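You operate a simulated robot arm through the tools that you are given. There is no shell and no other tool.

The job below is to be done with a simulated two-armed robot. You get a single attempt, and the scene is never put back.

Task
Shut the weeping bleed screw and empty the jug under it into the pail.
Fine: boiler off first, on last; jug back under the screw; spill nothing.

The check looks at the end state, three seconds after you hand in, the way a careful person would. Anything else that was tipped, shoved, dropped, spilled or broken makes it a failure.

Robot
Two 6-joint arms with fingered hands on one trunk that stands fixed in place. Base frame: the origin is at the foot of the trunk, x ahead of it, y to its left, z up. Readings come in m, rad, newtons and seconds.
The left shoulder is at [0.02, 0.157, 0.829], the right one opposite. With the tool pointing down near the work surface each hand reaches from about 0.38 to 0.82 m from the base axis, measured 20 degrees to its own side. Payload 4.1 kg a hand.
Tool frame (each hand has its own): the origin (TCP) lies between the finger pads and is the grasp point; the fingertips stand 0.033 m ahead of it; z points along the fingers, y is the line along which they close. The gripper opens to 0.112 m; its body begins 0.039 m behind the TCP. The gripper is a hand of 4 fingers: y runs from the thumb to the fingers, the wrist lies at [-0.016, -0.118, -0.2] in the tool frame, and closing takes about 1.5 s.
Orientation is told as [roll, pitch, yaw] about the base's x, y, z axes, in that order, counted from this pose: with the fingers straight down and the wrist toward the robot, the tool's x, y and z point along [0, 1, 0], [1, 0, 0] and [0, 0, -1] of the base frame.

Tools
- The arms move only by the tool drive_tool. It takes "left_increments", "right_increments" or both (then of equal length, played together; a hand with none holds still); each is one flat list of numbers, 6 for each row, row after row: the shift along the base's x, y, z in m, then the turn, a rotation vector about the base's x, y, z in rad. In form: [dx, dy, dz, wx, wy, wz, dx, dy, dz, wx, wy, wz, ...]. A call has 1 to 20 rows; each row shifts and turns the commanded pose from where the row before left it. "left_jaw" and "right_jaw" are, for a hand that has rows, the finger opening in m, from 0 to 0.112, set as the call begins (left out, the last holds). Each row takes 0.2 s and may step no farther than 0.05 m and 0.15 rad from the row before; otherwise, or with a gripper value out of range, the whole call is refused. A pose out of reach is approached as far as the arm can. The call stops where the force on the tool passes 60 N (or 10 N more than at its start, if that is more) or the arm is blocked; 0.2 s more then pass. Each finger travels about 0.072 m/s and halts on what it meets, pressing with about 33 N; the grip force reading is that of the motor and also rises with nothing between the fingers. The clock runs only during rows and for 0.2 s after the last one: add rows that do not move to give the fingers time. The reply holds the time, the measured pose of the TCP, the force on the tool along the base axes, the opening and the grip force, in the units named above and with some noise, with the torque about the TCP (base axes, N m) and any sound that the robot's microphone picked up.
- Cameras (640 x 400 px; columns grow to the right, rows downward): "scene" is now at [0.0583, -0.0157, 1.4691]; the picture's right is [-0.19, -0.98, 0.00], its down [-0.48, 0.09, -0.87] and it looks along [0.86, -0.16, -0.49] (base axes); focal length 299 px, centre (320, 200). "left" rides on the left gripper at [-0.066, -0.089, -0.13] in its tool frame; the picture's right is [-0.79, -0.29, 0.54], its down [0.55, -0.71, 0.44] and it looks along [0.26, 0.64, 0.72] (tool axes); focal length 247 px, centre (320, 200). "right" rides on the right gripper at [0.066, -0.089, -0.13] in its tool frame; the picture's right is [-0.79, 0.29, -0.54], its down [-0.55, -0.71, 0.44] and it looks along [-0.26, 0.64, 0.72] (tool axes); focal length 247 px, centre (320, 200). There is no depth. A picture from a camera that has moved, and an enlarged one, comes with that camera's place and axes in the base frame and with its lens.
- capture(camera): a new picture of that camera. It takes no simulated time.
- move_fingers(index, middle, ring, thumb_bend, thumb_turn, hand): sets how far each is bent, from 0 (flat) to 1 (curled in); at 0.3 the hand is open as for a grip, at 0.7 the pads meet at the TCP. One left out holds its place. A second passes; each finger stops where it meets its share of the squeeze, and holds until it gets a number again. A gripper value or a shape takes the hand back. It gives what a move gives, with no picture; readings hold the bend of each and the force on the fingers (four entries, about 0 where the hand has none), thumb and palm. thumb_turn goes from beside the hand (0) to across from the fingers (1), as for a grip.
- grasp_type(shape, hand): the hand has 4 fingers and takes this shape, open, in about a second: jaw (thumb against the fingers, like two jaws); tri (thumb and two fingers); tip (a fingertip pinch); poke (one finger out to press); point (the index stretched); flat (the hand flat); cup (the hand cupped); fist (a fist). The gripper value then closes the fingers along that shape, each until it touches; the sizes above hold for jaw. It gives what a move gives, with no picture.
- pan_tilt(pan, tilt): turns the head with the scene camera to pan (to the left, within 1.501 rad either way) and tilt (down, from -0.506 to 1.204), counted from straight ahead of the robot. It gives what a move gives.
- enlarge(camera, box): a new picture of the part [left, top, right, bottom] of that camera's present view, enlarged. It takes no simulated time.
- job_done(): hands the job in; it is judged then, once.

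Nothing tells you positions but the pictures and the camera data. Unless the task says otherwise, let go and move clear before handing in.

The tools are called after "Emit:" as a command line: name --argument value ..., lists and objects as JSON in quotes. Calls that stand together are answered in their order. drive_tool: Moves the arms, as the interface text tells. Its arguments: {"type":"object","properties":{"left_increments":{"type":"array"},"left_jaw":{"type":"number"},"right_increments":{"type":"array"},"right_jaw":{"type":"number"}},"required":[]} The other tools are called the same way: grasp_type (shape, hand) gives the hand a shape; move_fingers (index, middle, ring, thumb_bend, thumb_turn, hand) moves the fingers one by one; pan_tilt (pan, tilt) turns the head that bears the scene camera; capture (camera) takes a picture; enlarge (camera, box) takes an enlarged picture of a part of a camera's view; job_done () hands the job in.

At the start:

```text
clock: 0.0
left_position: [0.3137, 0.0674, 1.2752]
left_ee_rot: [-0.001, 0.001, -0.144]
left_contact_force: [0.6, 0.5, -0.3]
left_moment: [0.0, -0.01, 0.02]
left_opening: 0.1117
left_gripper_force: 0.0
left_shape: jaw
left_bend: [0.3, 0.3, 0.3, 0.3, 0.98]
left_finger forces: [0.1, 0.0, 0.0, 0.0, 0.1, 0.1]
right_position: [0.3346, -0.2048, 1.3121]
right_ee_rot: [0.0, 0.001, -0.145]
right_contact_force: [0.6, 0.4, 0.1]
right_moment: [0.0, 0.0, 0.02]
right_opening: 0.1116
right_gripper_force: 0.1
right_shape: jaw
right_bend: [0.3, 0.3, 0.3, 0.3, 0.98]
right_finger forces: [0.1, 0.0, 0.0, 0.0, 0.0, 0.1]
head pan, tilt (commanded): [-0.188, 0.51]
```

scene: 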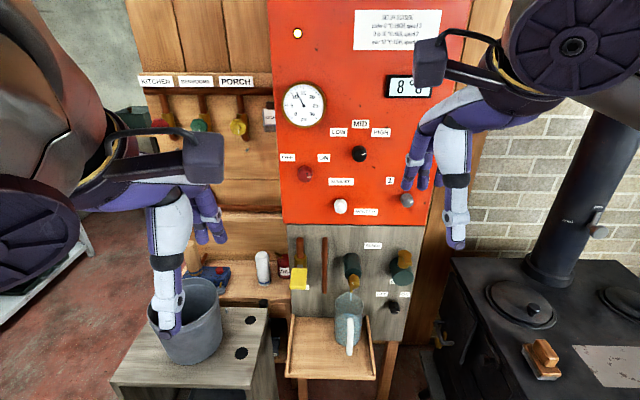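
right: 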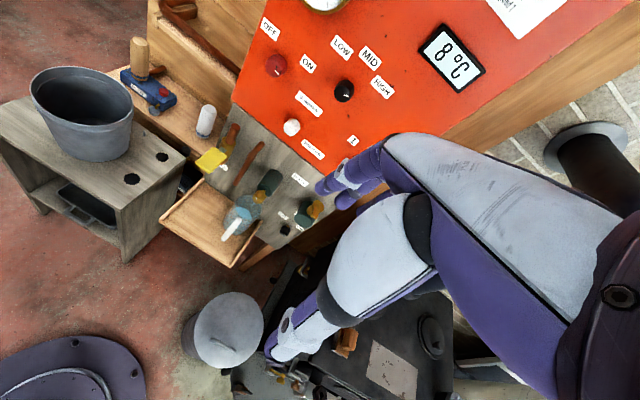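
left: 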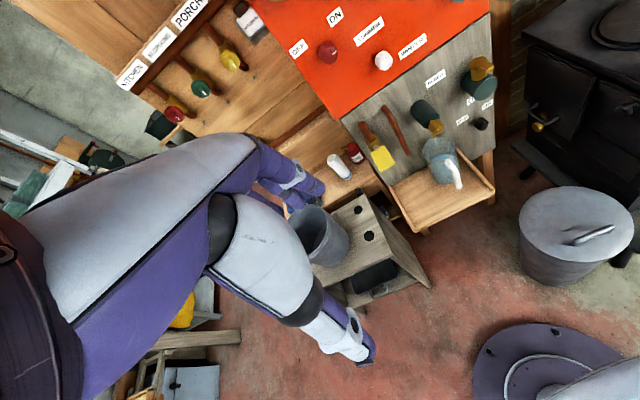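

I see a red boiler panel with a gauge, knobs and a display, a grey board below it with bleed screws, a jug on a wooden tray, and a pail on a bench at left. I'll enlarge the pictures to read labels before moving anything.

Emit:
enlarge --camera "scene" --box '[260, 60, 480, 230]'

Emit:
enlarge --camera "scene" --box '[270, 220, 450, 390]'

Emit:
enlarge --camera "scene" --box '[345, 0, 455, 60]'

Emit:
enlarge --camera "right" --box '[180, 120, 350, 260]'

Emit:
enlarge --camera "left" --box '[330, 50, 510, 230]'

```text
2.35 times, centred on (370, 145) of scene
camera zoom: at [0.0583, -0.0157, 1.4691], right [-0.19, -0.98, 0.0], down [-0.48, 0.09, -0.87], along [0.86, -0.16, -0.49], focal length 702 px, centre (202, 329)
```

zoom: 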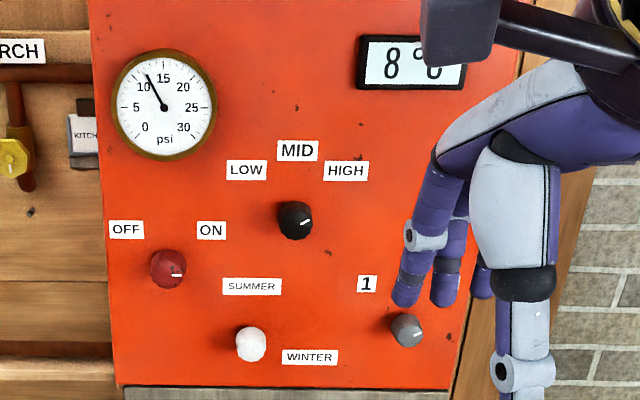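

```text
2.35 times, centred on (360, 305) of scene
camera zoom: at [0.0583, -0.0157, 1.4691], right [-0.19, -0.98, 0.0], down [-0.48, 0.09, -0.87], along [0.86, -0.16, -0.49], focal length 702 px, centre (226, -47)
```

zoom: 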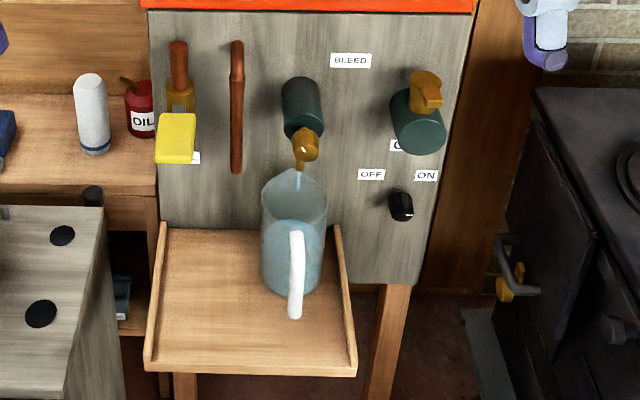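

```text
5.82 times, centred on (400, 30) of scene
camera zoom: at [0.0583, -0.0157, 1.4691], right [-0.19, -0.98, 0.0], down [-0.48, 0.09, -0.87], along [0.86, -0.16, -0.49], focal length 1737 px, centre (-146, 1189)
```

zoom: 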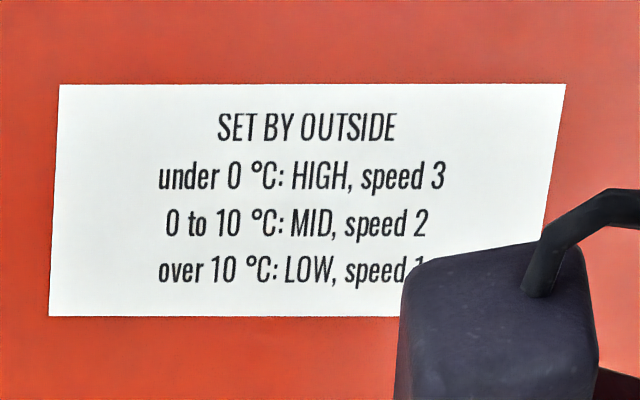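

```text
2.86 times, centred on (265, 190) of right
camera zoom: at [0.2568, -0.1271, 1.4425], right [0.17, -0.83, 0.54], down [-0.78, -0.45, -0.44], along [0.6, -0.35, -0.72], focal length 706 px, centre (477, 229)
```

zoom: 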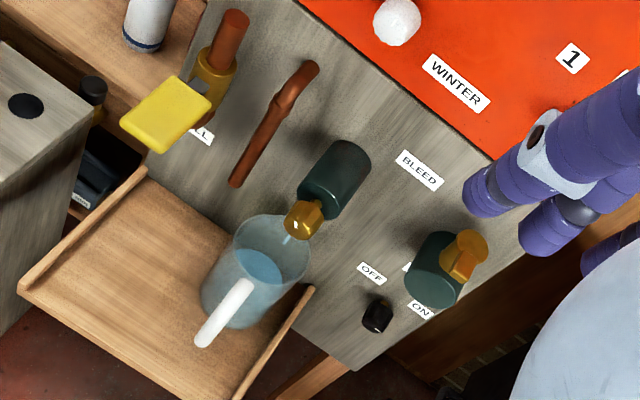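

```text
2.22 times, centred on (420, 140) of left
camera zoom: at [0.2155, 0.0149, 1.4047], right [-0.4, -0.74, -0.54], down [-0.62, 0.65, -0.44], along [0.67, 0.16, -0.72], focal length 549 px, centre (98, 333)
```

zoom: 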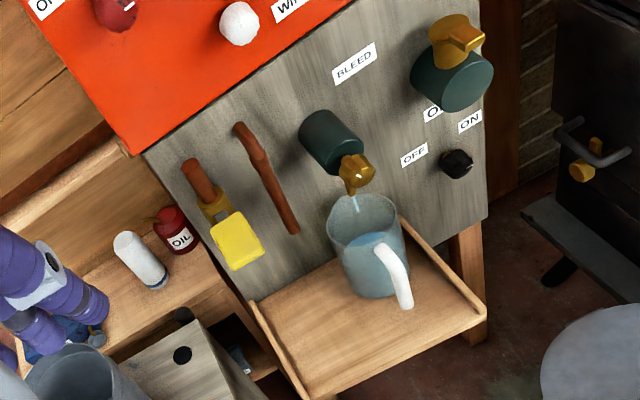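

The red knob is between OFF and ON, and the placard, the display and the knob "1" look like settings I shouldn't touch. The arms block part of the view, so I'll move both hands outward and back and look again.

Emit:
drive_tool --left_increments '[0, 0.05, 0, 0, 0, 0, 0, 0.05, 0, 0, 0, 0, 0, 0.05, 0, 0, 0, 0, 0, 0.05, 0, 0, 0, 0, 0, 0.05, 0, 0, 0, 0]' --right_increments '[0, -0.05, 0, 0, 0, 0, 0, -0.05, 0, 0, 0, 0, 0, -0.05, 0, 0, 0, 0, 0, -0.05, 0, 0, 0, 0, 0, -0.05, 0, 0, 0, 0]'

Emit:
capture --camera "scene"

Emit:
capture --camera "left"

Emit:
capture --camera "right"

```text
clock: 1.2
left_position: [0.3139, 0.3182, 1.2761]
left_ee_rot: [0.0, 0.001, -0.145]
left_contact_force: [-0.7, 0.1, 0.0]
left_moment: [-0.01, -0.05, -0.02]
left_opening: 0.1119
left_gripper_force: 0.1
left_shape: jaw
left_bend: [0.3, 0.3, 0.3, 0.3, 0.98]
left_finger forces: [0.1, 0.1, 0.1, 0.0, 0.0, 0.0]
right_position: [0.3317, -0.4554, 1.3122]
right_ee_rot: [0.0, -0.001, -0.146]
right_contact_force: [-0.9, 0.5, -0.2]
right_moment: [0.03, 0.01, 0.03]
right_opening: 0.1116
right_gripper_force: 0.0
right_shape: jaw
right_bend: [0.3, 0.3, 0.3, 0.3, 0.98]
right_finger forces: [0.0, 0.0, 0.0, 0.0, 0.0, 0.0]
head pan, tilt (commanded): [-0.188, 0.51]
```

```text
taken
camera scene: at [0.0581, -0.0157, 1.4691], right [-0.19, -0.98, 0.0], down [-0.48, 0.09, -0.87], along [0.86, -0.16, -0.49], focal length 299 px, centre (320, 200)
```

scene: 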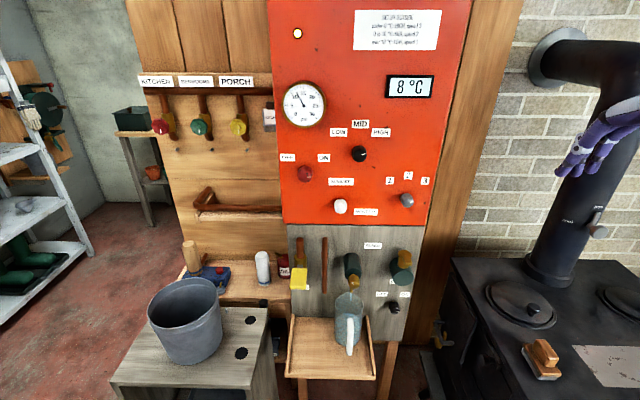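

```text
taken
camera left: at [0.2151, 0.2655, 1.4054], right [-0.4, -0.74, -0.54], down [-0.62, 0.65, -0.44], along [0.67, 0.16, -0.72], focal length 247 px, centre (320, 200)
```

left: 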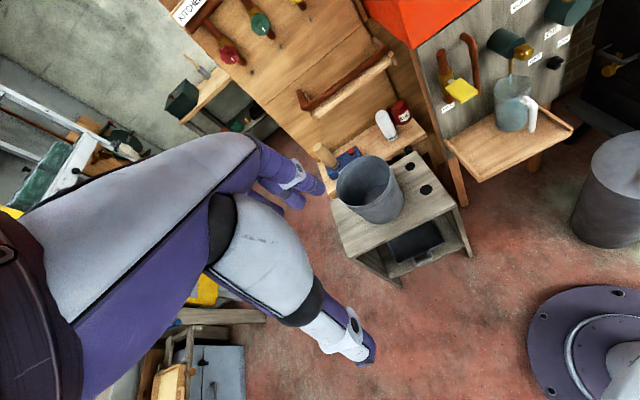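

```text
taken
camera right: at [0.2548, -0.3767, 1.4417], right [0.17, -0.83, 0.54], down [-0.78, -0.45, -0.44], along [0.6, -0.35, -0.72], focal length 247 px, centre (320, 200)
```

right: 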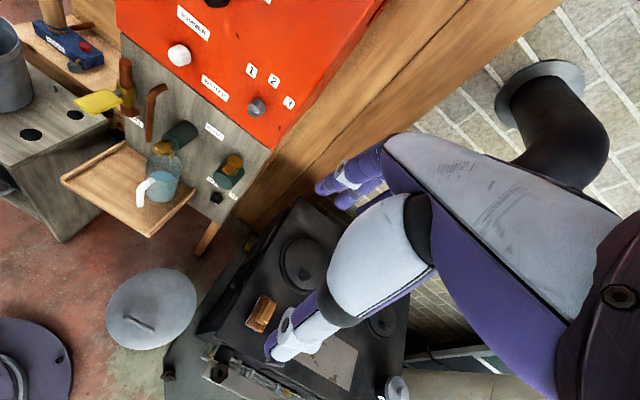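

Emit:
enlarge --camera "scene" --box '[275, 70, 445, 220]'

Emit:
enlarge --camera "scene" --box '[280, 220, 440, 320]'

Emit:
enlarge --camera "right" --box '[90, 80, 290, 230]'

Emit:
enlarge --camera "left" --box '[420, 0, 600, 140]'

Emit:
enlarge --camera "scene" --box '[340, 0, 450, 60]'

```text
2.67 times, centred on (360, 145) of scene
camera zoom: at [0.0581, -0.0157, 1.4691], right [-0.19, -0.98, 0.0], down [-0.48, 0.09, -0.87], along [0.86, -0.16, -0.49], focal length 796 px, centre (213, 347)
```

zoom: 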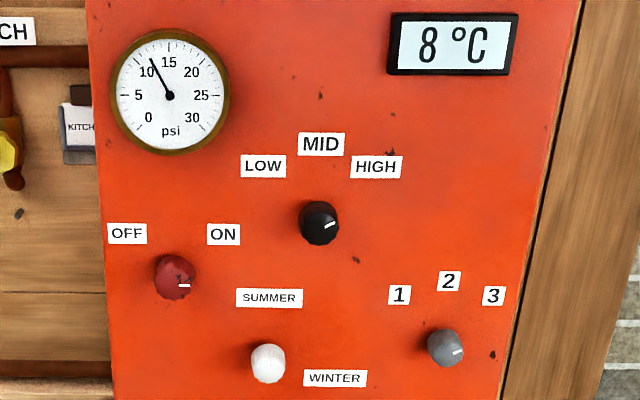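

```text
4.00 times, centred on (360, 270) of scene
camera zoom: at [0.0581, -0.0157, 1.4691], right [-0.19, -0.98, 0.0], down [-0.48, 0.09, -0.87], along [0.86, -0.16, -0.49], focal length 1194 px, centre (160, -80)
```

zoom: 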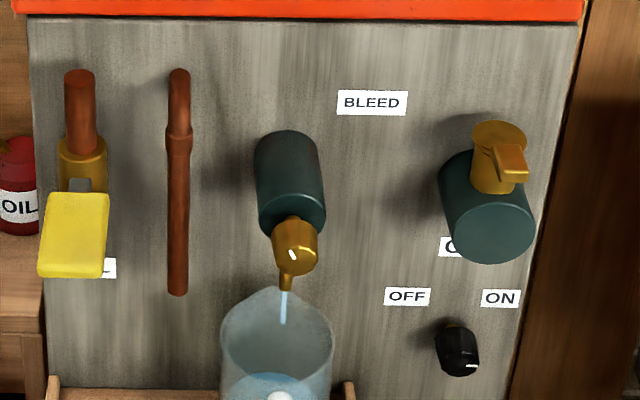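

```text
2.67 times, centred on (190, 155) of right
camera zoom: at [0.2548, -0.3767, 1.4417], right [0.17, -0.83, 0.54], down [-0.78, -0.45, -0.44], along [0.6, -0.35, -0.72], focal length 659 px, centre (667, 320)
```

zoom: 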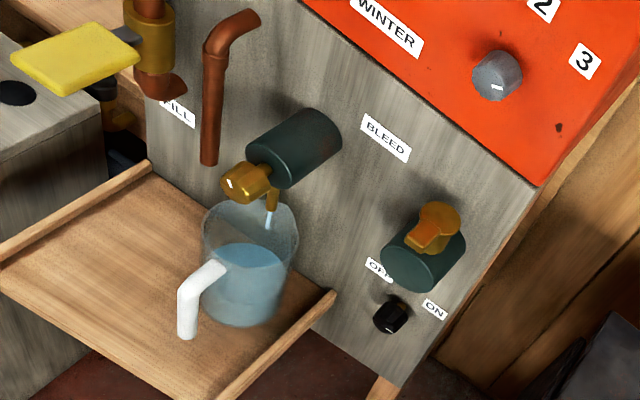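

```text
2.86 times, centred on (510, 70) of left
camera zoom: at [0.2151, 0.2655, 1.4054], right [-0.4, -0.74, -0.54], down [-0.62, 0.65, -0.44], along [0.67, 0.16, -0.72], focal length 706 px, centre (-223, 571)
```

zoom: 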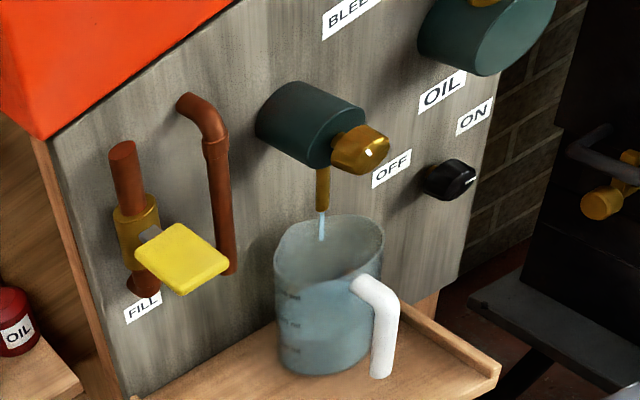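

```text
5.82 times, centred on (395, 30) of scene
camera zoom: at [0.0581, -0.0157, 1.4691], right [-0.19, -0.98, 0.0], down [-0.48, 0.09, -0.87], along [0.86, -0.16, -0.49], focal length 1737 px, centre (-116, 1189)
```

zoom: 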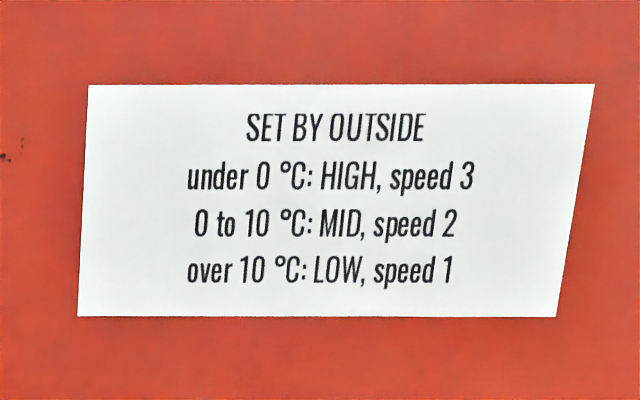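

The boiler switch looks like the red OFF/ON knob, the weeping screw is the brass knob over the jug at about (0.626, -0.219, 0.879), and the wall faces me turned about 0.23 rad. I'll zoom in on the marks, the jug and the pail before moving.

Emit:
enlarge --camera "scene" --box '[275, 145, 335, 185]'

Emit:
enlarge --camera "scene" --box '[325, 280, 385, 360]'

Emit:
enlarge --camera "right" --box '[120, 110, 220, 220]'

Emit:
enlarge --camera "left" --box '[300, 100, 480, 280]'

Emit:
enlarge --camera "scene" --box '[100, 220, 300, 400]'

Emit:
enlarge --camera "left" --box '[480, 20, 560, 90]'

```text
10.00 times, centred on (305, 165) of scene
camera zoom: at [0.0581, -0.0157, 1.4691], right [-0.19, -0.98, 0.0], down [-0.48, 0.09, -0.87], along [0.86, -0.16, -0.49], focal length 2986 px, centre (470, 550)
```

zoom: 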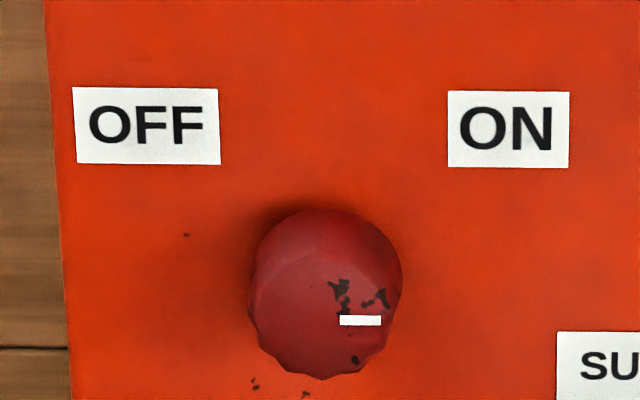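

```text
5.00 times, centred on (355, 320) of scene
camera zoom: at [0.0581, -0.0157, 1.4691], right [-0.19, -0.98, 0.0], down [-0.48, 0.09, -0.87], along [0.86, -0.16, -0.49], focal length 1493 px, centre (145, -400)
```

zoom: 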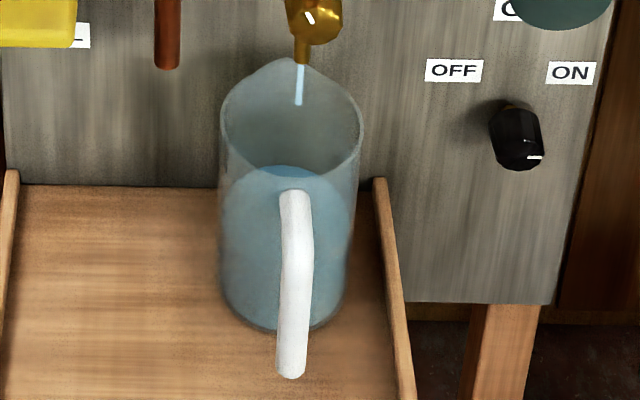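

```text
3.64 times, centred on (170, 165) of right
camera zoom: at [0.2548, -0.3767, 1.4417], right [0.17, -0.83, 0.54], down [-0.78, -0.45, -0.44], along [0.6, -0.35, -0.72], focal length 898 px, centre (866, 327)
```

zoom: 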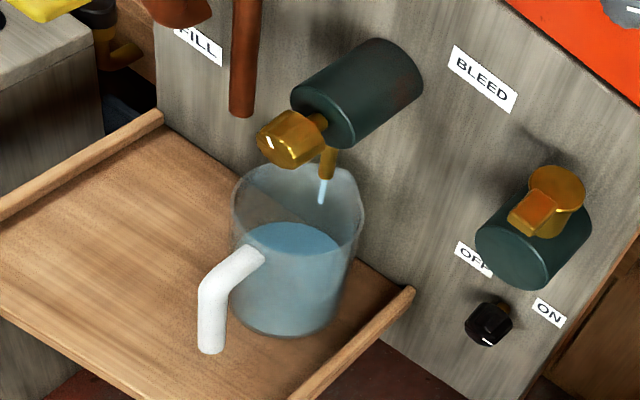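

```text
2.22 times, centred on (390, 190) of left
camera zoom: at [0.2151, 0.2655, 1.4054], right [-0.4, -0.74, -0.54], down [-0.62, 0.65, -0.44], along [0.67, 0.16, -0.72], focal length 549 px, centre (164, 222)
```

zoom: 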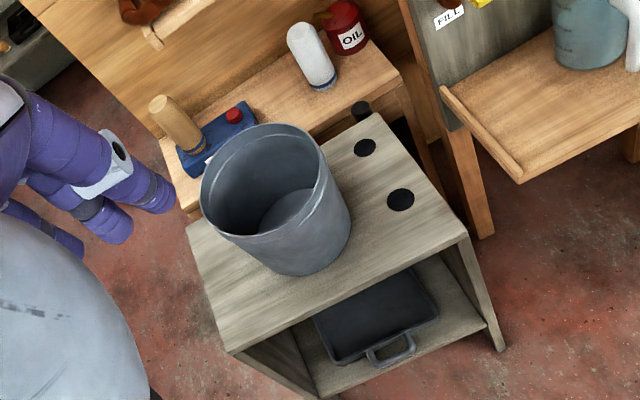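

```text
2.22 times, centred on (200, 310) of scene
camera zoom: at [0.0581, -0.0157, 1.4691], right [-0.19, -0.98, 0.0], down [-0.48, 0.09, -0.87], along [0.86, -0.16, -0.49], focal length 663 px, centre (587, -44)
```

zoom: 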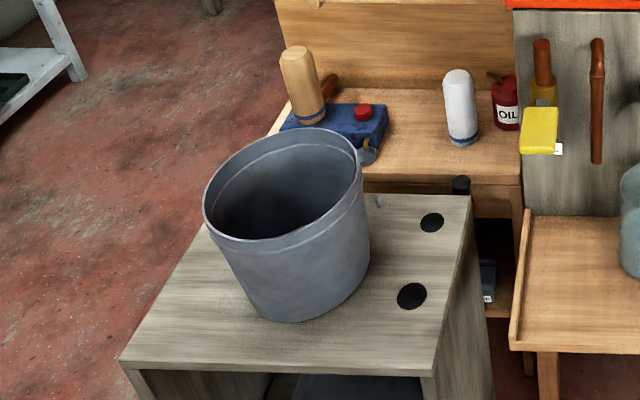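

```text
5.71 times, centred on (520, 55) of left
camera zoom: at [0.2151, 0.2655, 1.4054], right [-0.4, -0.74, -0.54], down [-0.62, 0.65, -0.44], along [0.67, 0.16, -0.72], focal length 1411 px, centre (-823, 1029)
```

zoom: 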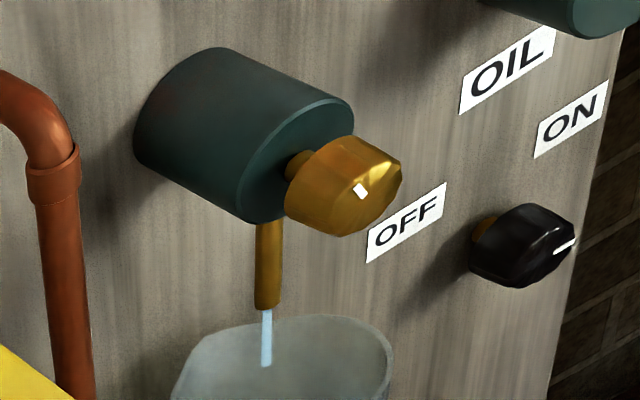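

The red knob's mark points to the ON side; its face is near (0.729, -0.108, 1.166). The jug's handle faces me at about (0.578, -0.203), z 0.63 to 0.75. I'll bring the right hand up in front of the red knob, pointing at the wall, and stop well short.

Emit:
drive_tool --right_increments '[0.0201, 0.03195, -0.0122, 0, 0, -0.084, 0.0201, 0.03195, -0.0122, -0.03256, -0.1391, 0, 0.0201, 0.03195, -0.0122, -0.03256, -0.1391, 0, 0.0201, 0.03195, -0.0122, -0.03256, -0.1391, 0, 0.0201, 0.03195, -0.0122, -0.03256, -0.1391, 0, 0.0201, 0.03195, -0.0122, -0.03256, -0.1391, 0, 0.0201, 0.03195, -0.0122, -0.03256, -0.1391, 0, 0.0201, 0.03195, -0.0122, -0.03256, -0.1391, 0, 0.0201, 0.03195, -0.0122, -0.03256, -0.1391, 0, 0.0201, 0.03195, -0.0122, -0.03256, -0.1391, 0, 0.0201, 0.03195, -0.0122, -0.03256, -0.1391, 0, 0.0201, 0.03195, -0.0122, -0.03256, -0.1391, 0]'

Emit:
capture --camera "scene"

Emit:
capture --camera "right"

Emit:
capture --camera "left"

```text
clock: 3.8
left_position: [0.3137, 0.3167, 1.2753]
left_ee_rot: [-0.001, 0.001, -0.144]
left_contact_force: [-0.6, -1.2, 0.3]
left_moment: [0.08, 0.0, -0.03]
left_opening: 0.1115
left_gripper_force: 0.0
left_shape: jaw
left_bend: [0.3, 0.3, 0.3, 0.3, 0.98]
left_finger forces: [0.0, 0.0, 0.0, 0.0, 0.1, 0.0]
right_position: [0.5709, -0.0588, 1.168]
right_ee_rot: [1.061, -1.563, -1.302]
right_contact_force: [1.0, -0.4, 0.0]
right_moment: [0.01, 0.02, 0.04]
right_opening: 0.1119
right_gripper_force: 0.0
right_shape: jaw
right_bend: [0.3, 0.3, 0.3, 0.3, 0.98]
right_finger forces: [0.0, 0.1, 0.0, 0.0, 0.0, 0.1]
right hand out of reach, approached as far as the arm can: row 12
head pan, tilt (commanded): [-0.188, 0.51]
```

```text
taken
camera scene: at [0.0578, -0.0165, 1.4691], right [-0.19, -0.98, 0.0], down [-0.48, 0.09, -0.87], along [0.86, -0.16, -0.49], focal length 299 px, centre (320, 200)
```

scene: 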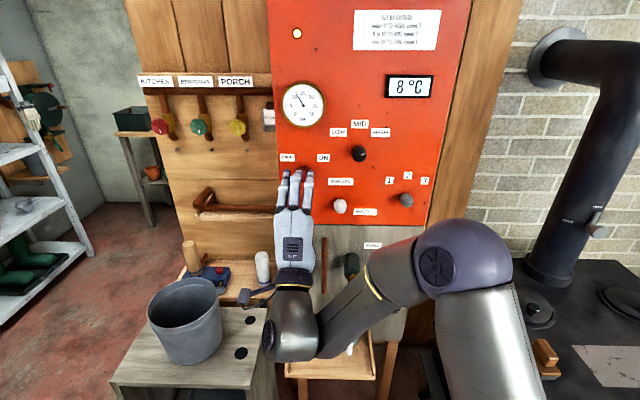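

```text
taken
camera right: at [0.4606, 0.0352, 1.0795], right [-0.71, -0.64, 0.28], down [0.29, -0.64, -0.72], along [0.64, -0.43, 0.64], focal length 247 px, centre (320, 200)
```

right: 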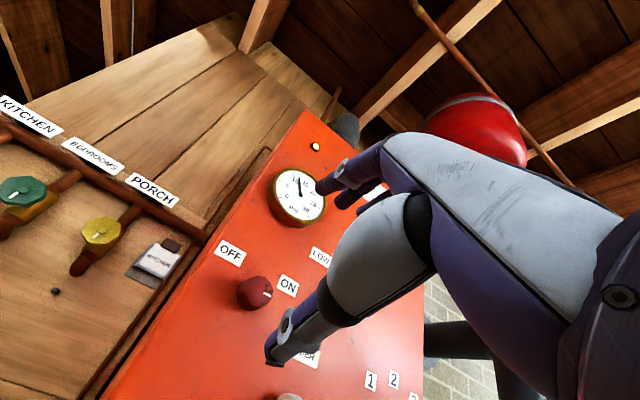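

```text
taken
camera left: at [0.2152, 0.2641, 1.4057], right [-0.4, -0.74, -0.54], down [-0.62, 0.65, -0.44], along [0.67, 0.16, -0.72], focal length 247 px, centre (320, 200)
```

left: 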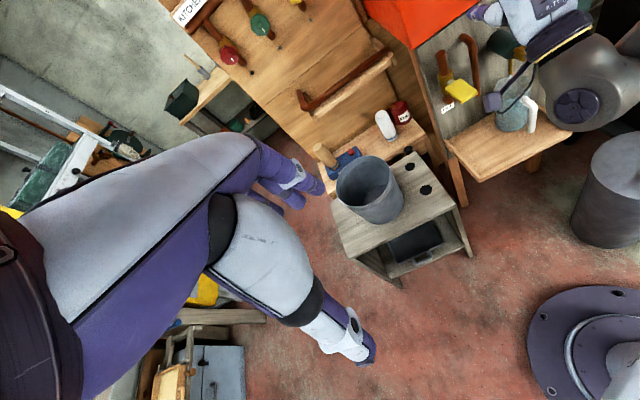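

The right hand now points at the panel, just short of the commanded spot because of an arm limit. I'll look closely at the knob from the wrist camera and the scene, then choose a roll that suits the arm.

Emit:
enlarge --camera "right" --box '[180, 220, 340, 340]'

Emit:
enlarge --camera "scene" --box '[230, 130, 370, 270]'

Emit:
grasp_type --hand "right" --shape "tri"

Emit:
enlarge --camera "scene" --box '[230, 130, 370, 270]'

Emit:
capture --camera "right"

```text
3.33 times, centred on (260, 280) of right
camera zoom: at [0.4606, 0.0352, 1.0795], right [-0.71, -0.64, 0.28], down [0.29, -0.64, -0.72], along [0.64, -0.43, 0.64], focal length 823 px, centre (520, -67)
```

zoom: 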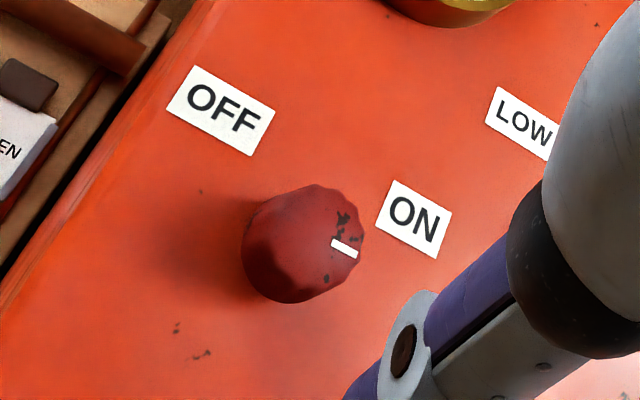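

```text
2.86 times, centred on (300, 200) of scene
camera zoom: at [0.0578, -0.0165, 1.4691], right [-0.19, -0.98, 0.0], down [-0.48, 0.09, -0.87], along [0.86, -0.16, -0.49], focal length 853 px, centre (377, 200)
```

zoom: 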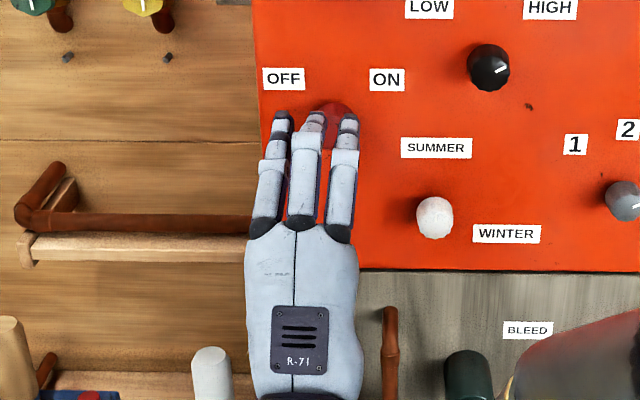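

```text
clock: 4.7
left_position: [0.3137, 0.318, 1.2758]
left_ee_rot: [0.001, -0.001, -0.146]
left_contact_force: [-0.5, -0.4, -0.5]
left_moment: [0.01, 0.01, 0.04]
left_opening: 0.1116
left_gripper_force: 0.2
left_shape: jaw
left_bend: [0.3, 0.3, 0.3, 0.3, 0.98]
left_finger forces: [0.0, 0.0, 0.0, 0.1, 0.0, 0.0]
right_position: [0.5717, -0.0601, 1.1682]
right_ee_rot: [0.554, -1.563, -0.794]
right_contact_force: [0.5, 0.4, 0.1]
right_moment: [0.03, 0.02, 0.01]
right_opening: 0.1117
right_gripper_force: 0.1
right_shape: tri
right_bend: [0.3, 0.3, 0.99, 0.3, 0.98]
right_finger forces: [0.0, 0.0, 0.0, 0.0, 0.0, 0.0]
head pan, tilt (commanded): [-0.188, 0.51]
```

```text
2.86 times, centred on (300, 200) of scene
camera zoom: at [0.0583, -0.0157, 1.4691], right [-0.19, -0.98, 0.0], down [-0.48, 0.09, -0.87], along [0.86, -0.16, -0.49], focal length 853 px, centre (377, 200)
```

zoom: 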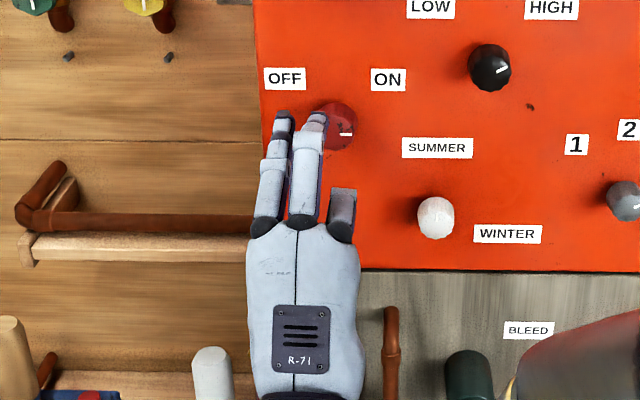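

```text
taken
camera right: at [0.4609, 0.0351, 1.0798], right [-0.71, -0.64, 0.29], down [0.29, -0.64, -0.72], along [0.64, -0.43, 0.64], focal length 247 px, centre (320, 200)
```

right: 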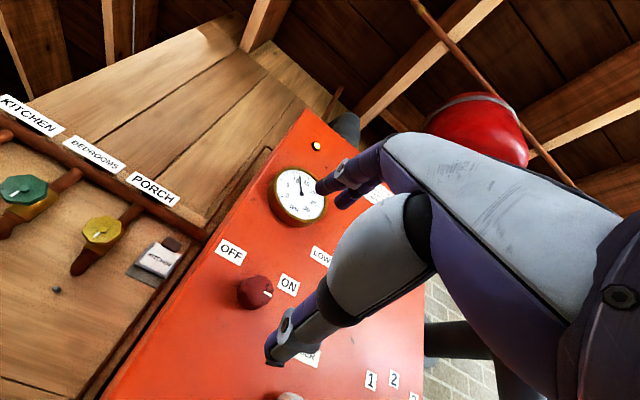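

The hand has three fingers and a thumb, and the three-finger shape fits the knob. I'll move nearer to the knob axis while still clear of it, to see how well the arm can follow.

Emit:
drive_tool --right_increments '[0.0257, -0.007, 0, 0, 0, 0, 0.0257, -0.007, 0, 0, 0, 0, 0.0257, -0.007, 0, 0, 0, 0, 0, 0, 0, 0, 0, 0]'

Emit:
capture --camera "scene"

```text
clock: 5.7
left_position: [0.314, 0.318, 1.276]
left_ee_rot: [0.0, 0.001, -0.143]
left_contact_force: [0.9, -0.2, 0.3]
left_moment: [0.01, -0.01, -0.01]
left_opening: 0.1114
left_gripper_force: 0.0
left_shape: jaw
left_bend: [0.3, 0.3, 0.3, 0.3, 0.98]
left_finger forces: [0.1, 0.1, 0.1, 0.0, 0.0, 0.0]
right_position: [0.6246, -0.04, 1.1761]
right_ee_rot: [0.602, -1.556, -0.849]
right_contact_force: [-0.6, 0.1, -0.4]
right_moment: [0.0, -0.01, -0.04]
right_opening: 0.1118
right_gripper_force: 0.0
right_shape: tri
right_bend: [0.3, 0.3, 0.99, 0.3, 0.98]
right_finger forces: [0.0, 0.0, 0.0, 0.0, 0.0, 0.0]
right hand out of reach, approached as far as the arm can: row 1, 2, 3
head pan, tilt (commanded): [-0.188, 0.51]
```

```text
taken
camera scene: at [0.0582, -0.0157, 1.4691], right [-0.19, -0.98, 0.0], down [-0.48, 0.09, -0.87], along [0.86, -0.16, -0.49], focal length 299 px, centre (320, 200)
```

scene: 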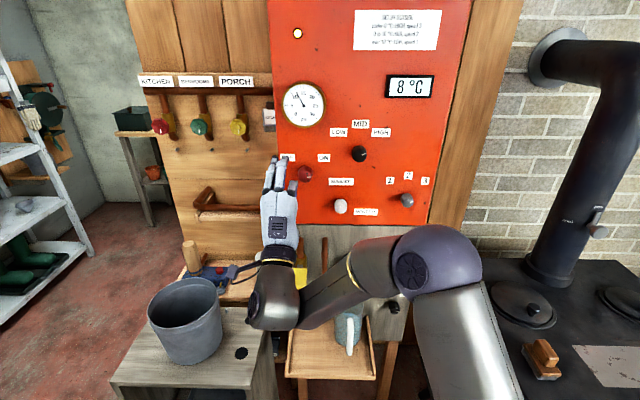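

The arm runs into a wrist limit with the thumb-down roll. The right arm should like the hand rolled a quarter turn counter-clockwise (thumb on the right), so I'll back off a bit and roll it there.

Emit:
drive_tool --right_increments '[-0.01, -0.005, 0, -0.1391, 0.0326, 0, -0.01, -0.005, 0, -0.1391, 0.0326, 0, -0.01, -0.005, 0, -0.1391, 0.0326, 0, -0.01, 0, 0, -0.1391, 0.0326, 0, 0, 0, 0, -0.1391, 0.0326, 0, 0, 0, 0, -0.1391, 0.0326, 0, 0, 0, 0, -0.1391, 0.0326, 0, 0, 0, 0, -0.1391, 0.0326, 0, 0, 0, 0, -0.1391, 0.0326, 0, 0, 0, 0, -0.1391, 0.0326, 0, 0, 0, 0, -0.1391, 0.0326, 0, 0, 0, 0, 0, 0, 0]'

Emit:
capture --camera "scene"

Emit:
capture --camera "right"

```text
clock: 8.3
left_position: [0.3142, 0.3172, 1.2757]
left_ee_rot: [-0.001, 0.0, -0.147]
left_contact_force: [0.3, 0.9, 0.6]
left_moment: [0.02, 0.0, -0.03]
left_opening: 0.1118
left_gripper_force: 0.1
left_shape: jaw
left_bend: [0.3, 0.3, 0.3, 0.3, 0.98]
left_finger forces: [0.0, 0.1, 0.0, 0.0, 0.0, 0.0]
right_position: [0.4935, 0.079, 1.2198]
right_ee_rot: [-1.571, 0.006, 1.342]
right_contact_force: [-0.8, 0.7, 0.5]
right_moment: [0.01, 0.03, 0.03]
right_opening: 0.1118
right_gripper_force: 0.1
right_shape: tri
right_bend: [0.3, 0.3, 0.99, 0.3, 0.98]
right_finger forces: [0.0, 0.0, 0.1, 0.0, 0.0, 0.0]
right hand out of reach, approached as far as the arm can: row 1, 2, 3, 4, 5, 6
head pan, tilt (commanded): [-0.188, 0.51]
```

```text
taken
camera scene: at [0.0583, -0.0157, 1.4691], right [-0.19, -0.98, 0.0], down [-0.48, 0.09, -0.87], along [0.86, -0.16, -0.49], focal length 299 px, centre (320, 200)
```

scene: 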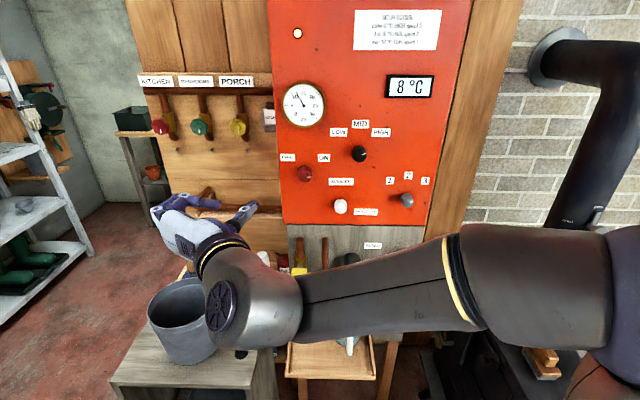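

```text
taken
camera right: at [0.3477, 0.0213, 1.1546], right [-0.46, 0.4, 0.79], down [0.26, -0.79, 0.56], along [0.85, 0.46, 0.26], focal length 247 px, centre (320, 200)
```

right: 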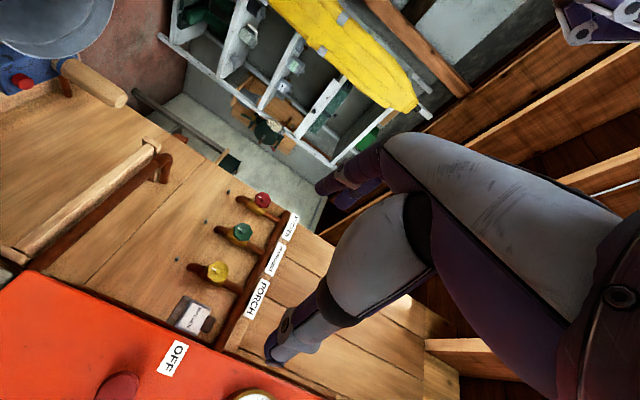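

The hand is now in the quarter-turned roll and tracking properly. I'll bring it across to about 8 cm in front of the red knob.

Emit:
drive_tool --right_increments '[0.016, -0.0287, -0.009, 0, 0, 0, 0.016, -0.0287, -0.009, 0, 0, 0, 0.026, -0.0287, -0.009, 0, 0, 0, 0.026, -0.0287, -0.009, 0, 0, 0, 0.026, -0.0287, -0.009, 0, 0, 0, 0.026, -0.0287, -0.009, 0, 0, 0, 0, 0, 0, 0, 0, 0]'

Emit:
capture --camera "scene"

Emit:
capture --camera "right"

```text
clock: 9.9
left_position: [0.3126, 0.3179, 1.2758]
left_ee_rot: [0.0, 0.0, -0.146]
left_contact_force: [0.0, 0.0, 0.8]
left_moment: [-0.01, 0.01, 0.01]
left_opening: 0.1118
left_gripper_force: 0.1
left_shape: jaw
left_bend: [0.3, 0.3, 0.3, 0.3, 0.98]
left_finger forces: [0.0, 0.0, 0.1, 0.0, 0.0, 0.0]
right_position: [0.5811, 0.015, 1.2485]
right_ee_rot: [-1.557, 0.014, 1.315]
right_contact_force: [0.2, 0.0, -1.1]
right_moment: [0.01, 0.0, -0.01]
right_opening: 0.1116
right_gripper_force: 0.1
right_shape: tri
right_bend: [0.3, 0.3, 0.99, 0.3, 0.98]
right_finger forces: [0.0, 0.0, 0.0, 0.1, 0.0, 0.0]
right hand out of reach, approached as far as the arm can: row 2, 3, 4, 5, 6
head pan, tilt (commanded): [-0.188, 0.51]
```

```text
taken
camera scene: at [0.0582, -0.0156, 1.4691], right [-0.19, -0.98, 0.0], down [-0.48, 0.09, -0.87], along [0.86, -0.16, -0.49], focal length 299 px, centre (320, 200)
```

scene: 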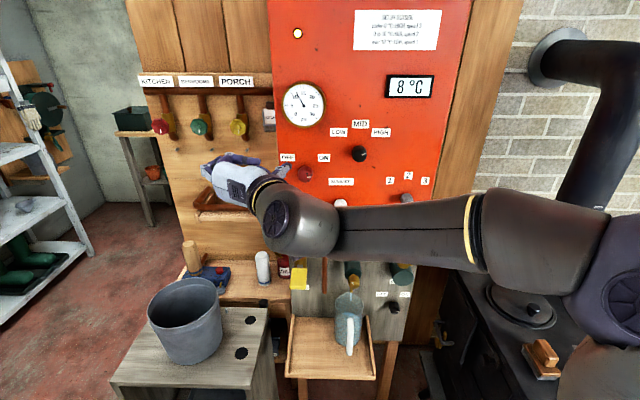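

```text
taken
camera right: at [0.4326, -0.0389, 1.1856], right [-0.44, 0.42, 0.8], down [0.25, -0.79, 0.56], along [0.86, 0.44, 0.24], focal length 247 px, centre (320, 200)
```

right: 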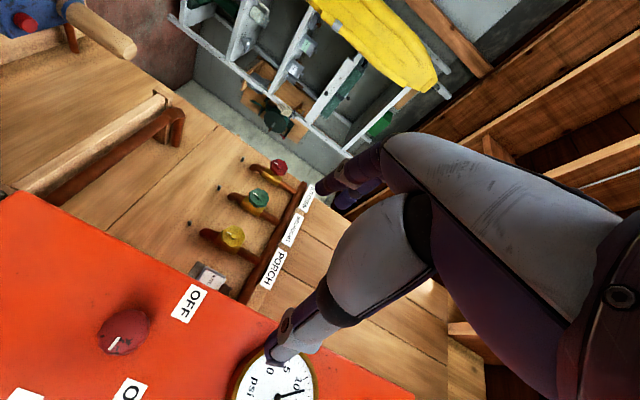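

The right arm keeps hitting a wrist limit facing this wall, while the left arm should be better placed since the wall is turned its way. I'll park the right arm back on its own side, pointing down.

Emit:
drive_tool --right_increments '[-0.03, -0.03, 0.004, 0, 0, 0, -0.0208, -0.035, 0.004, 0.0324, 0.139, 0, -0.0208, -0.035, 0.004, 0.0324, 0.139, 0, -0.0208, -0.035, 0.004, 0.0324, 0.139, 0, -0.0208, -0.035, 0.004, 0.0324, 0.139, 0, -0.0208, -0.035, 0.004, 0.0324, 0.139, 0, -0.0208, -0.035, 0.004, 0.0324, 0.139, 0, -0.0208, -0.035, 0.004, 0.0324, 0.139, 0, -0.0208, -0.035, 0.004, 0.0324, 0.139, 0, -0.0208, -0.035, 0.004, 0.0324, 0.139, 0, -0.0208, -0.035, 0.004, 0.0324, 0.139, 0, -0.0208, -0.035, 0.004, 0.0324, 0.139, 0]'

Emit:
capture --camera "scene"

```text
clock: 12.5
left_position: [0.3143, 0.3177, 1.275]
left_ee_rot: [0.0, -0.001, -0.145]
left_contact_force: [-0.6, -0.3, -0.2]
left_moment: [0.01, -0.01, -0.01]
left_opening: 0.112
left_gripper_force: 0.1
left_shape: jaw
left_bend: [0.3, 0.3, 0.3, 0.3, 0.98]
left_finger forces: [0.0, 0.0, 0.0, 0.0, 0.1, 0.0]
right_position: [0.3013, -0.3522, 1.2598]
right_ee_rot: [-0.001, 0.001, 1.344]
right_contact_force: [0.3, 0.8, 0.4]
right_moment: [-0.01, -0.01, -0.01]
right_opening: 0.1117
right_gripper_force: 0.1
right_shape: tri
right_bend: [0.3, 0.3, 0.99, 0.3, 0.98]
right_finger forces: [0.1, 0.0, 0.0, 0.1, 0.0, 0.0]
right hand out of reach, approached as far as the arm can: row 1, 11, 12
head pan, tilt (commanded): [-0.188, 0.51]
```

```text
taken
camera scene: at [0.0581, -0.0155, 1.4691], right [-0.19, -0.98, 0.0], down [-0.48, 0.09, -0.87], along [0.86, -0.16, -0.49], focal length 299 px, centre (320, 200)
```

scene: 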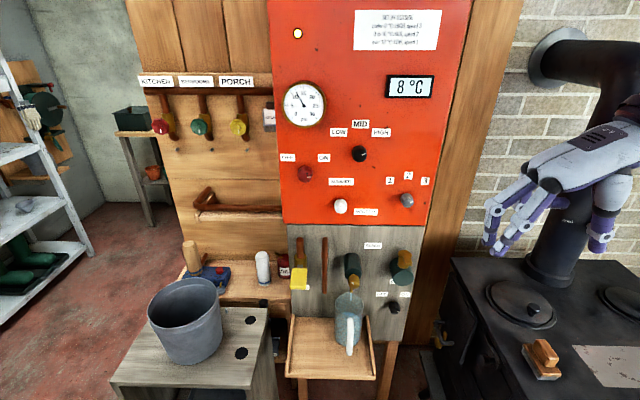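

The right arm is parked clear. Now I'll shape the left hand to three fingers and bring it, turned thumb-left, to about 12 cm in front of the red knob.

Emit:
grasp_type --hand "left" --shape "tri"

Emit:
drive_tool --left_increments '[0.0198, -0.0268, -0.0073, 0, 0, -0.085, 0.0198, -0.0268, -0.0073, 0.0601, -0.0969, -0.0806, 0.0198, -0.0268, -0.0073, 0.0601, -0.0969, -0.0806, 0.0198, -0.0268, -0.0073, 0.0601, -0.0969, -0.0806, 0.0198, -0.0268, -0.0073, 0.0601, -0.0969, -0.0806, 0.0198, -0.0268, -0.0073, 0.0601, -0.0969, -0.0806, 0.0198, -0.0268, -0.0073, 0.0601, -0.0969, -0.0806, 0.0198, -0.0268, -0.0073, 0.0601, -0.0969, -0.0806, 0.0198, -0.0268, -0.0073, 0.0601, -0.0969, -0.0806, 0.0198, -0.0268, -0.0073, 0.0601, -0.0969, -0.0806, 0.0198, -0.0268, -0.0073, 0.0601, -0.0969, -0.0806, 0.0198, -0.0268, -0.0073, 0.0601, -0.0969, -0.0806, 0.0198, -0.0268, -0.0073, 0.0601, -0.0969, -0.0806, 0.0198, -0.0268, -0.0073, 0.0601, -0.0969, -0.0806, 0.0198, -0.0268, -0.0073, 0.0601, -0.0969, -0.0806, 0, 0, 0, 0.0601, -0.0969, -0.0806]'

Emit:
capture --camera "scene"

Emit:
capture --camera "left"

```text
clock: 13.4
left_position: [0.314, 0.3174, 1.276]
left_ee_rot: [0.0, 0.0, -0.145]
left_contact_force: [0.4, 0.2, 0.2]
left_moment: [0.0, 0.01, 0.0]
left_opening: 0.1117
left_gripper_force: 0.1
left_shape: tri
left_bend: [0.3, 0.3, 0.99, 0.3, 0.98]
left_finger forces: [0.0, 0.1, 0.1, 0.0, 0.0, 0.1]
right_position: [0.3037, -0.353, 1.2595]
right_ee_rot: [-0.003, -0.001, 1.344]
right_contact_force: [-0.3, -0.4, 0.1]
right_moment: [-0.03, 0.0, -0.01]
right_opening: 0.112
right_gripper_force: 0.0
right_shape: tri
right_bend: [0.3, 0.3, 0.99, 0.3, 0.98]
right_finger forces: [0.0, 0.0, 0.1, 0.1, 0.1, 0.0]
head pan, tilt (commanded): [-0.188, 0.51]
```

```text
clock: 16.8
left_position: [0.5183, -0.2564, 1.3287]
left_ee_rot: [1.546, 0.017, -1.758]
left_contact_force: [0.3, 2.0, 0.0]
left_moment: [0.0, 0.04, -0.1]
left_opening: 0.1117
left_gripper_force: 0.1
left_shape: tri
left_bend: [0.3, 0.3, 0.99, 0.3, 0.98]
left_finger forces: [0.1, 0.0, 0.0, 0.0, 0.1, 0.0]
left hand out of reach, approached as far as the arm can: row 10, 11, 12, 13, 14, 15, 16
right_position: [0.303, -0.352, 1.2579]
right_ee_rot: [-0.003, -0.001, 1.345]
right_contact_force: [0.9, 1.1, 0.3]
right_moment: [-0.1, 0.03, 0.02]
right_opening: 0.1116
right_gripper_force: 0.0
right_shape: tri
right_bend: [0.3, 0.3, 0.99, 0.3, 0.98]
right_finger forces: [0.1, 0.0, 0.1, 0.0, 0.0, 0.0]
head pan, tilt (commanded): [-0.188, 0.51]
```

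```text
taken
camera scene: at [0.0587, -0.0147, 1.4691], right [-0.19, -0.98, 0.0], down [-0.48, 0.09, -0.87], along [0.86, -0.16, -0.49], focal length 299 px, centre (320, 200)
```

scene: 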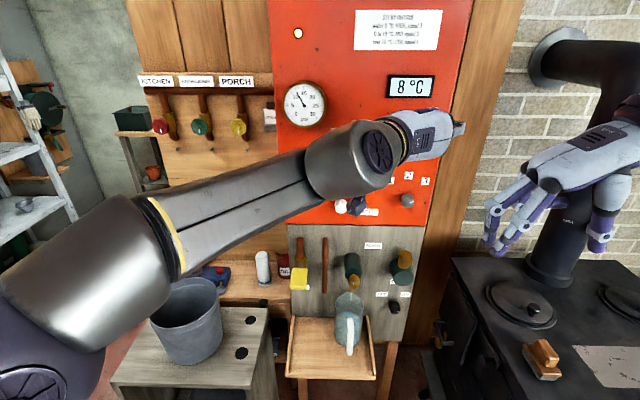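

```text
taken
camera left: at [0.4051, -0.1437, 1.2672], right [0.57, 0.2, -0.8], down [0.57, 0.61, 0.55], along [0.59, -0.77, 0.23], focal length 247 px, centre (320, 200)
```

left: 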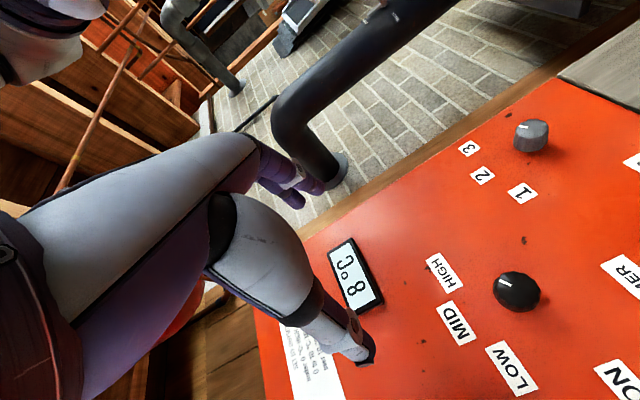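

The left arm also hits its limit with that roll, ending high and to the right of where I asked. I'll roll it back toward thumb-down and bring it left and down in front of the red knob.

Emit:
drive_tool --left_increments '[0, 0.016, -0.0148, -0.1391, 0.0326, 0, 0, 0.016, -0.0148, -0.1391, 0.0326, 0, 0, 0.016, -0.0148, -0.1391, 0.0326, 0, 0, 0.016, -0.0148, -0.1391, 0.0326, 0, 0.01, 0.016, -0.0148, -0.1391, 0.0326, 0, 0.01, 0.016, -0.0148, -0.1391, 0.0326, 0, 0.01, 0.016, -0.0148, -0.1391, 0.0326, 0, 0.01, 0.016, -0.0148, -0.1391, 0.0326, 0, 0.01, 0.016, -0.0148, -0.1391, 0.0326, 0, 0.01, 0.016, -0.0148, -0.1391, 0.0326, 0, 0.01, 0.016, -0.0148, -0.1391, 0.0326, 0, 0, 0, 0, 0, 0, 0]'

Emit:
capture --camera "scene"

Emit:
capture --camera "left"

```text
clock: 19.4
left_position: [0.4731, -0.2064, 1.2762]
left_ee_rot: [0.298, -1.523, -0.553]
left_contact_force: [-0.5, -0.1, -0.7]
left_moment: [-0.02, -0.01, 0.0]
left_opening: 0.1118
left_gripper_force: 0.1
left_shape: tri
left_bend: [0.3, 0.3, 0.99, 0.3, 0.98]
left_finger forces: [0.1, 0.1, 0.0, 0.0, 0.0, 0.1]
left hand out of reach, approached as far as the arm can: row 1, 2, 3, 4, 5, 6, 7, 8
right_position: [0.3026, -0.3537, 1.2586]
right_ee_rot: [-0.002, 0.0, 1.344]
right_contact_force: [1.0, -0.1, 0.5]
right_moment: [0.0, -0.01, -0.02]
right_opening: 0.1116
right_gripper_force: 0.0
right_shape: tri
right_bend: [0.3, 0.3, 0.99, 0.3, 0.98]
right_finger forces: [0.0, 0.0, 0.1, 0.0, 0.1, 0.0]
head pan, tilt (commanded): [-0.188, 0.51]
```

```text
taken
camera scene: at [0.0582, -0.0157, 1.4691], right [-0.19, -0.98, 0.0], down [-0.48, 0.09, -0.87], along [0.86, -0.16, -0.49], focal length 299 px, centre (320, 200)
```

scene: 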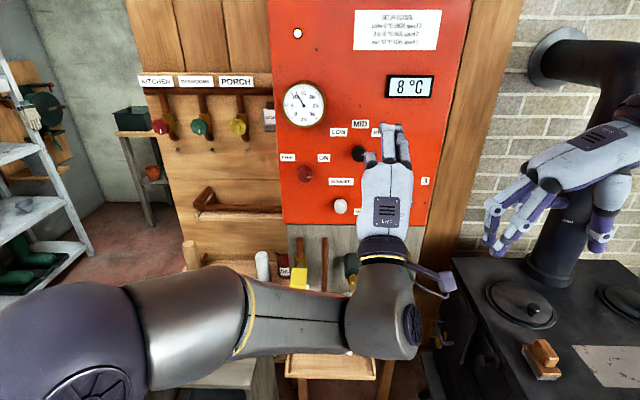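

```text
taken
camera left: at [0.3269, -0.2357, 1.192], right [0.31, -0.9, -0.32], down [0.53, 0.44, -0.72], along [0.79, 0.05, 0.61], focal length 247 px, centre (320, 200)
```

left: 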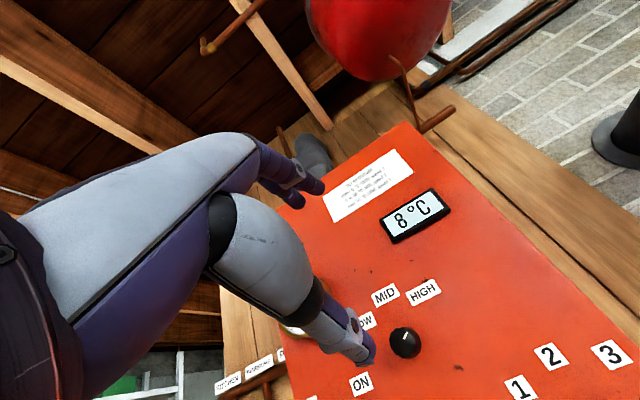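

The thumb-down roll works for the left arm here. I'll move it across to the red knob, still about 12 cm off the face.

Emit:
drive_tool --left_increments '[0.0, 0.0305, -0.022, 0, 0, 0, 0.02, 0.0305, -0.022, 0, 0, 0, 0.03, 0.0205, -0.022, 0, 0, 0, 0.03, 0.0205, -0.022, 0, 0, 0, 0.03, 0.0205, -0.022, 0, 0, 0, 0.028, 0, 0, 0, 0, 0, 0, 0, 0, 0, 0, 0]'

Emit:
capture --camera "scene"

Emit:
capture --camera "left"

```text
clock: 21.0
left_position: [0.5096, -0.186, 1.1979]
left_ee_rot: [0.017, -1.513, -0.248]
left_contact_force: [-0.3, 0.3, 0.5]
left_moment: [0.0, -0.03, -0.02]
left_opening: 0.1116
left_gripper_force: 0.1
left_shape: tri
left_bend: [0.3, 0.3, 0.99, 0.3, 0.98]
left_finger forces: [0.0, 0.0, 0.1, 0.1, 0.0, 0.1]
left hand out of reach, approached as far as the arm can: row 2, 3, 4, 5, 6
right_position: [0.3023, -0.3534, 1.2592]
right_ee_rot: [-0.003, 0.0, 1.343]
right_contact_force: [-1.6, 0.4, -0.4]
right_moment: [-0.05, -0.01, -0.03]
right_opening: 0.1118
right_gripper_force: 0.1
right_shape: tri
right_bend: [0.3, 0.3, 0.99, 0.3, 0.98]
right_finger forces: [0.1, 0.1, 0.0, 0.1, 0.0, 0.0]
head pan, tilt (commanded): [-0.188, 0.51]
```

```text
taken
camera scene: at [0.0582, -0.0156, 1.4691], right [-0.19, -0.98, 0.0], down [-0.48, 0.09, -0.87], along [0.86, -0.16, -0.49], focal length 299 px, centre (320, 200)
```

scene: 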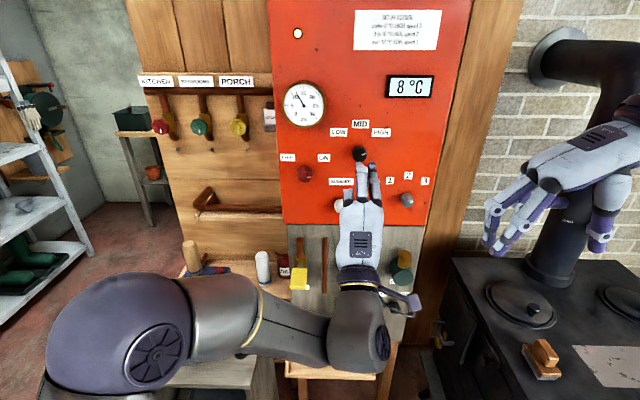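

```text
taken
camera left: at [0.3629, -0.2187, 1.1161], right [0.32, -0.89, -0.32], down [0.51, 0.45, -0.73], along [0.8, 0.08, 0.6], focal length 247 px, centre (320, 200)
```

left: 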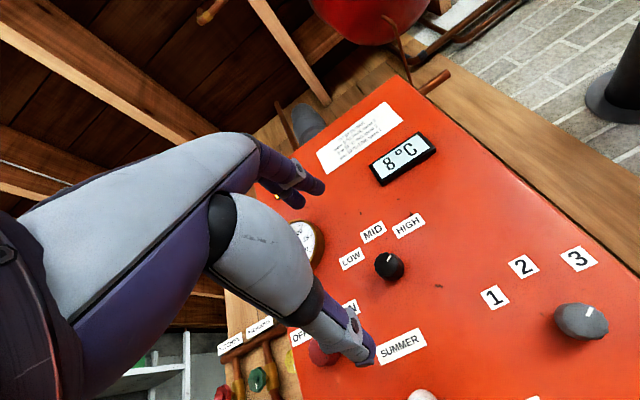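

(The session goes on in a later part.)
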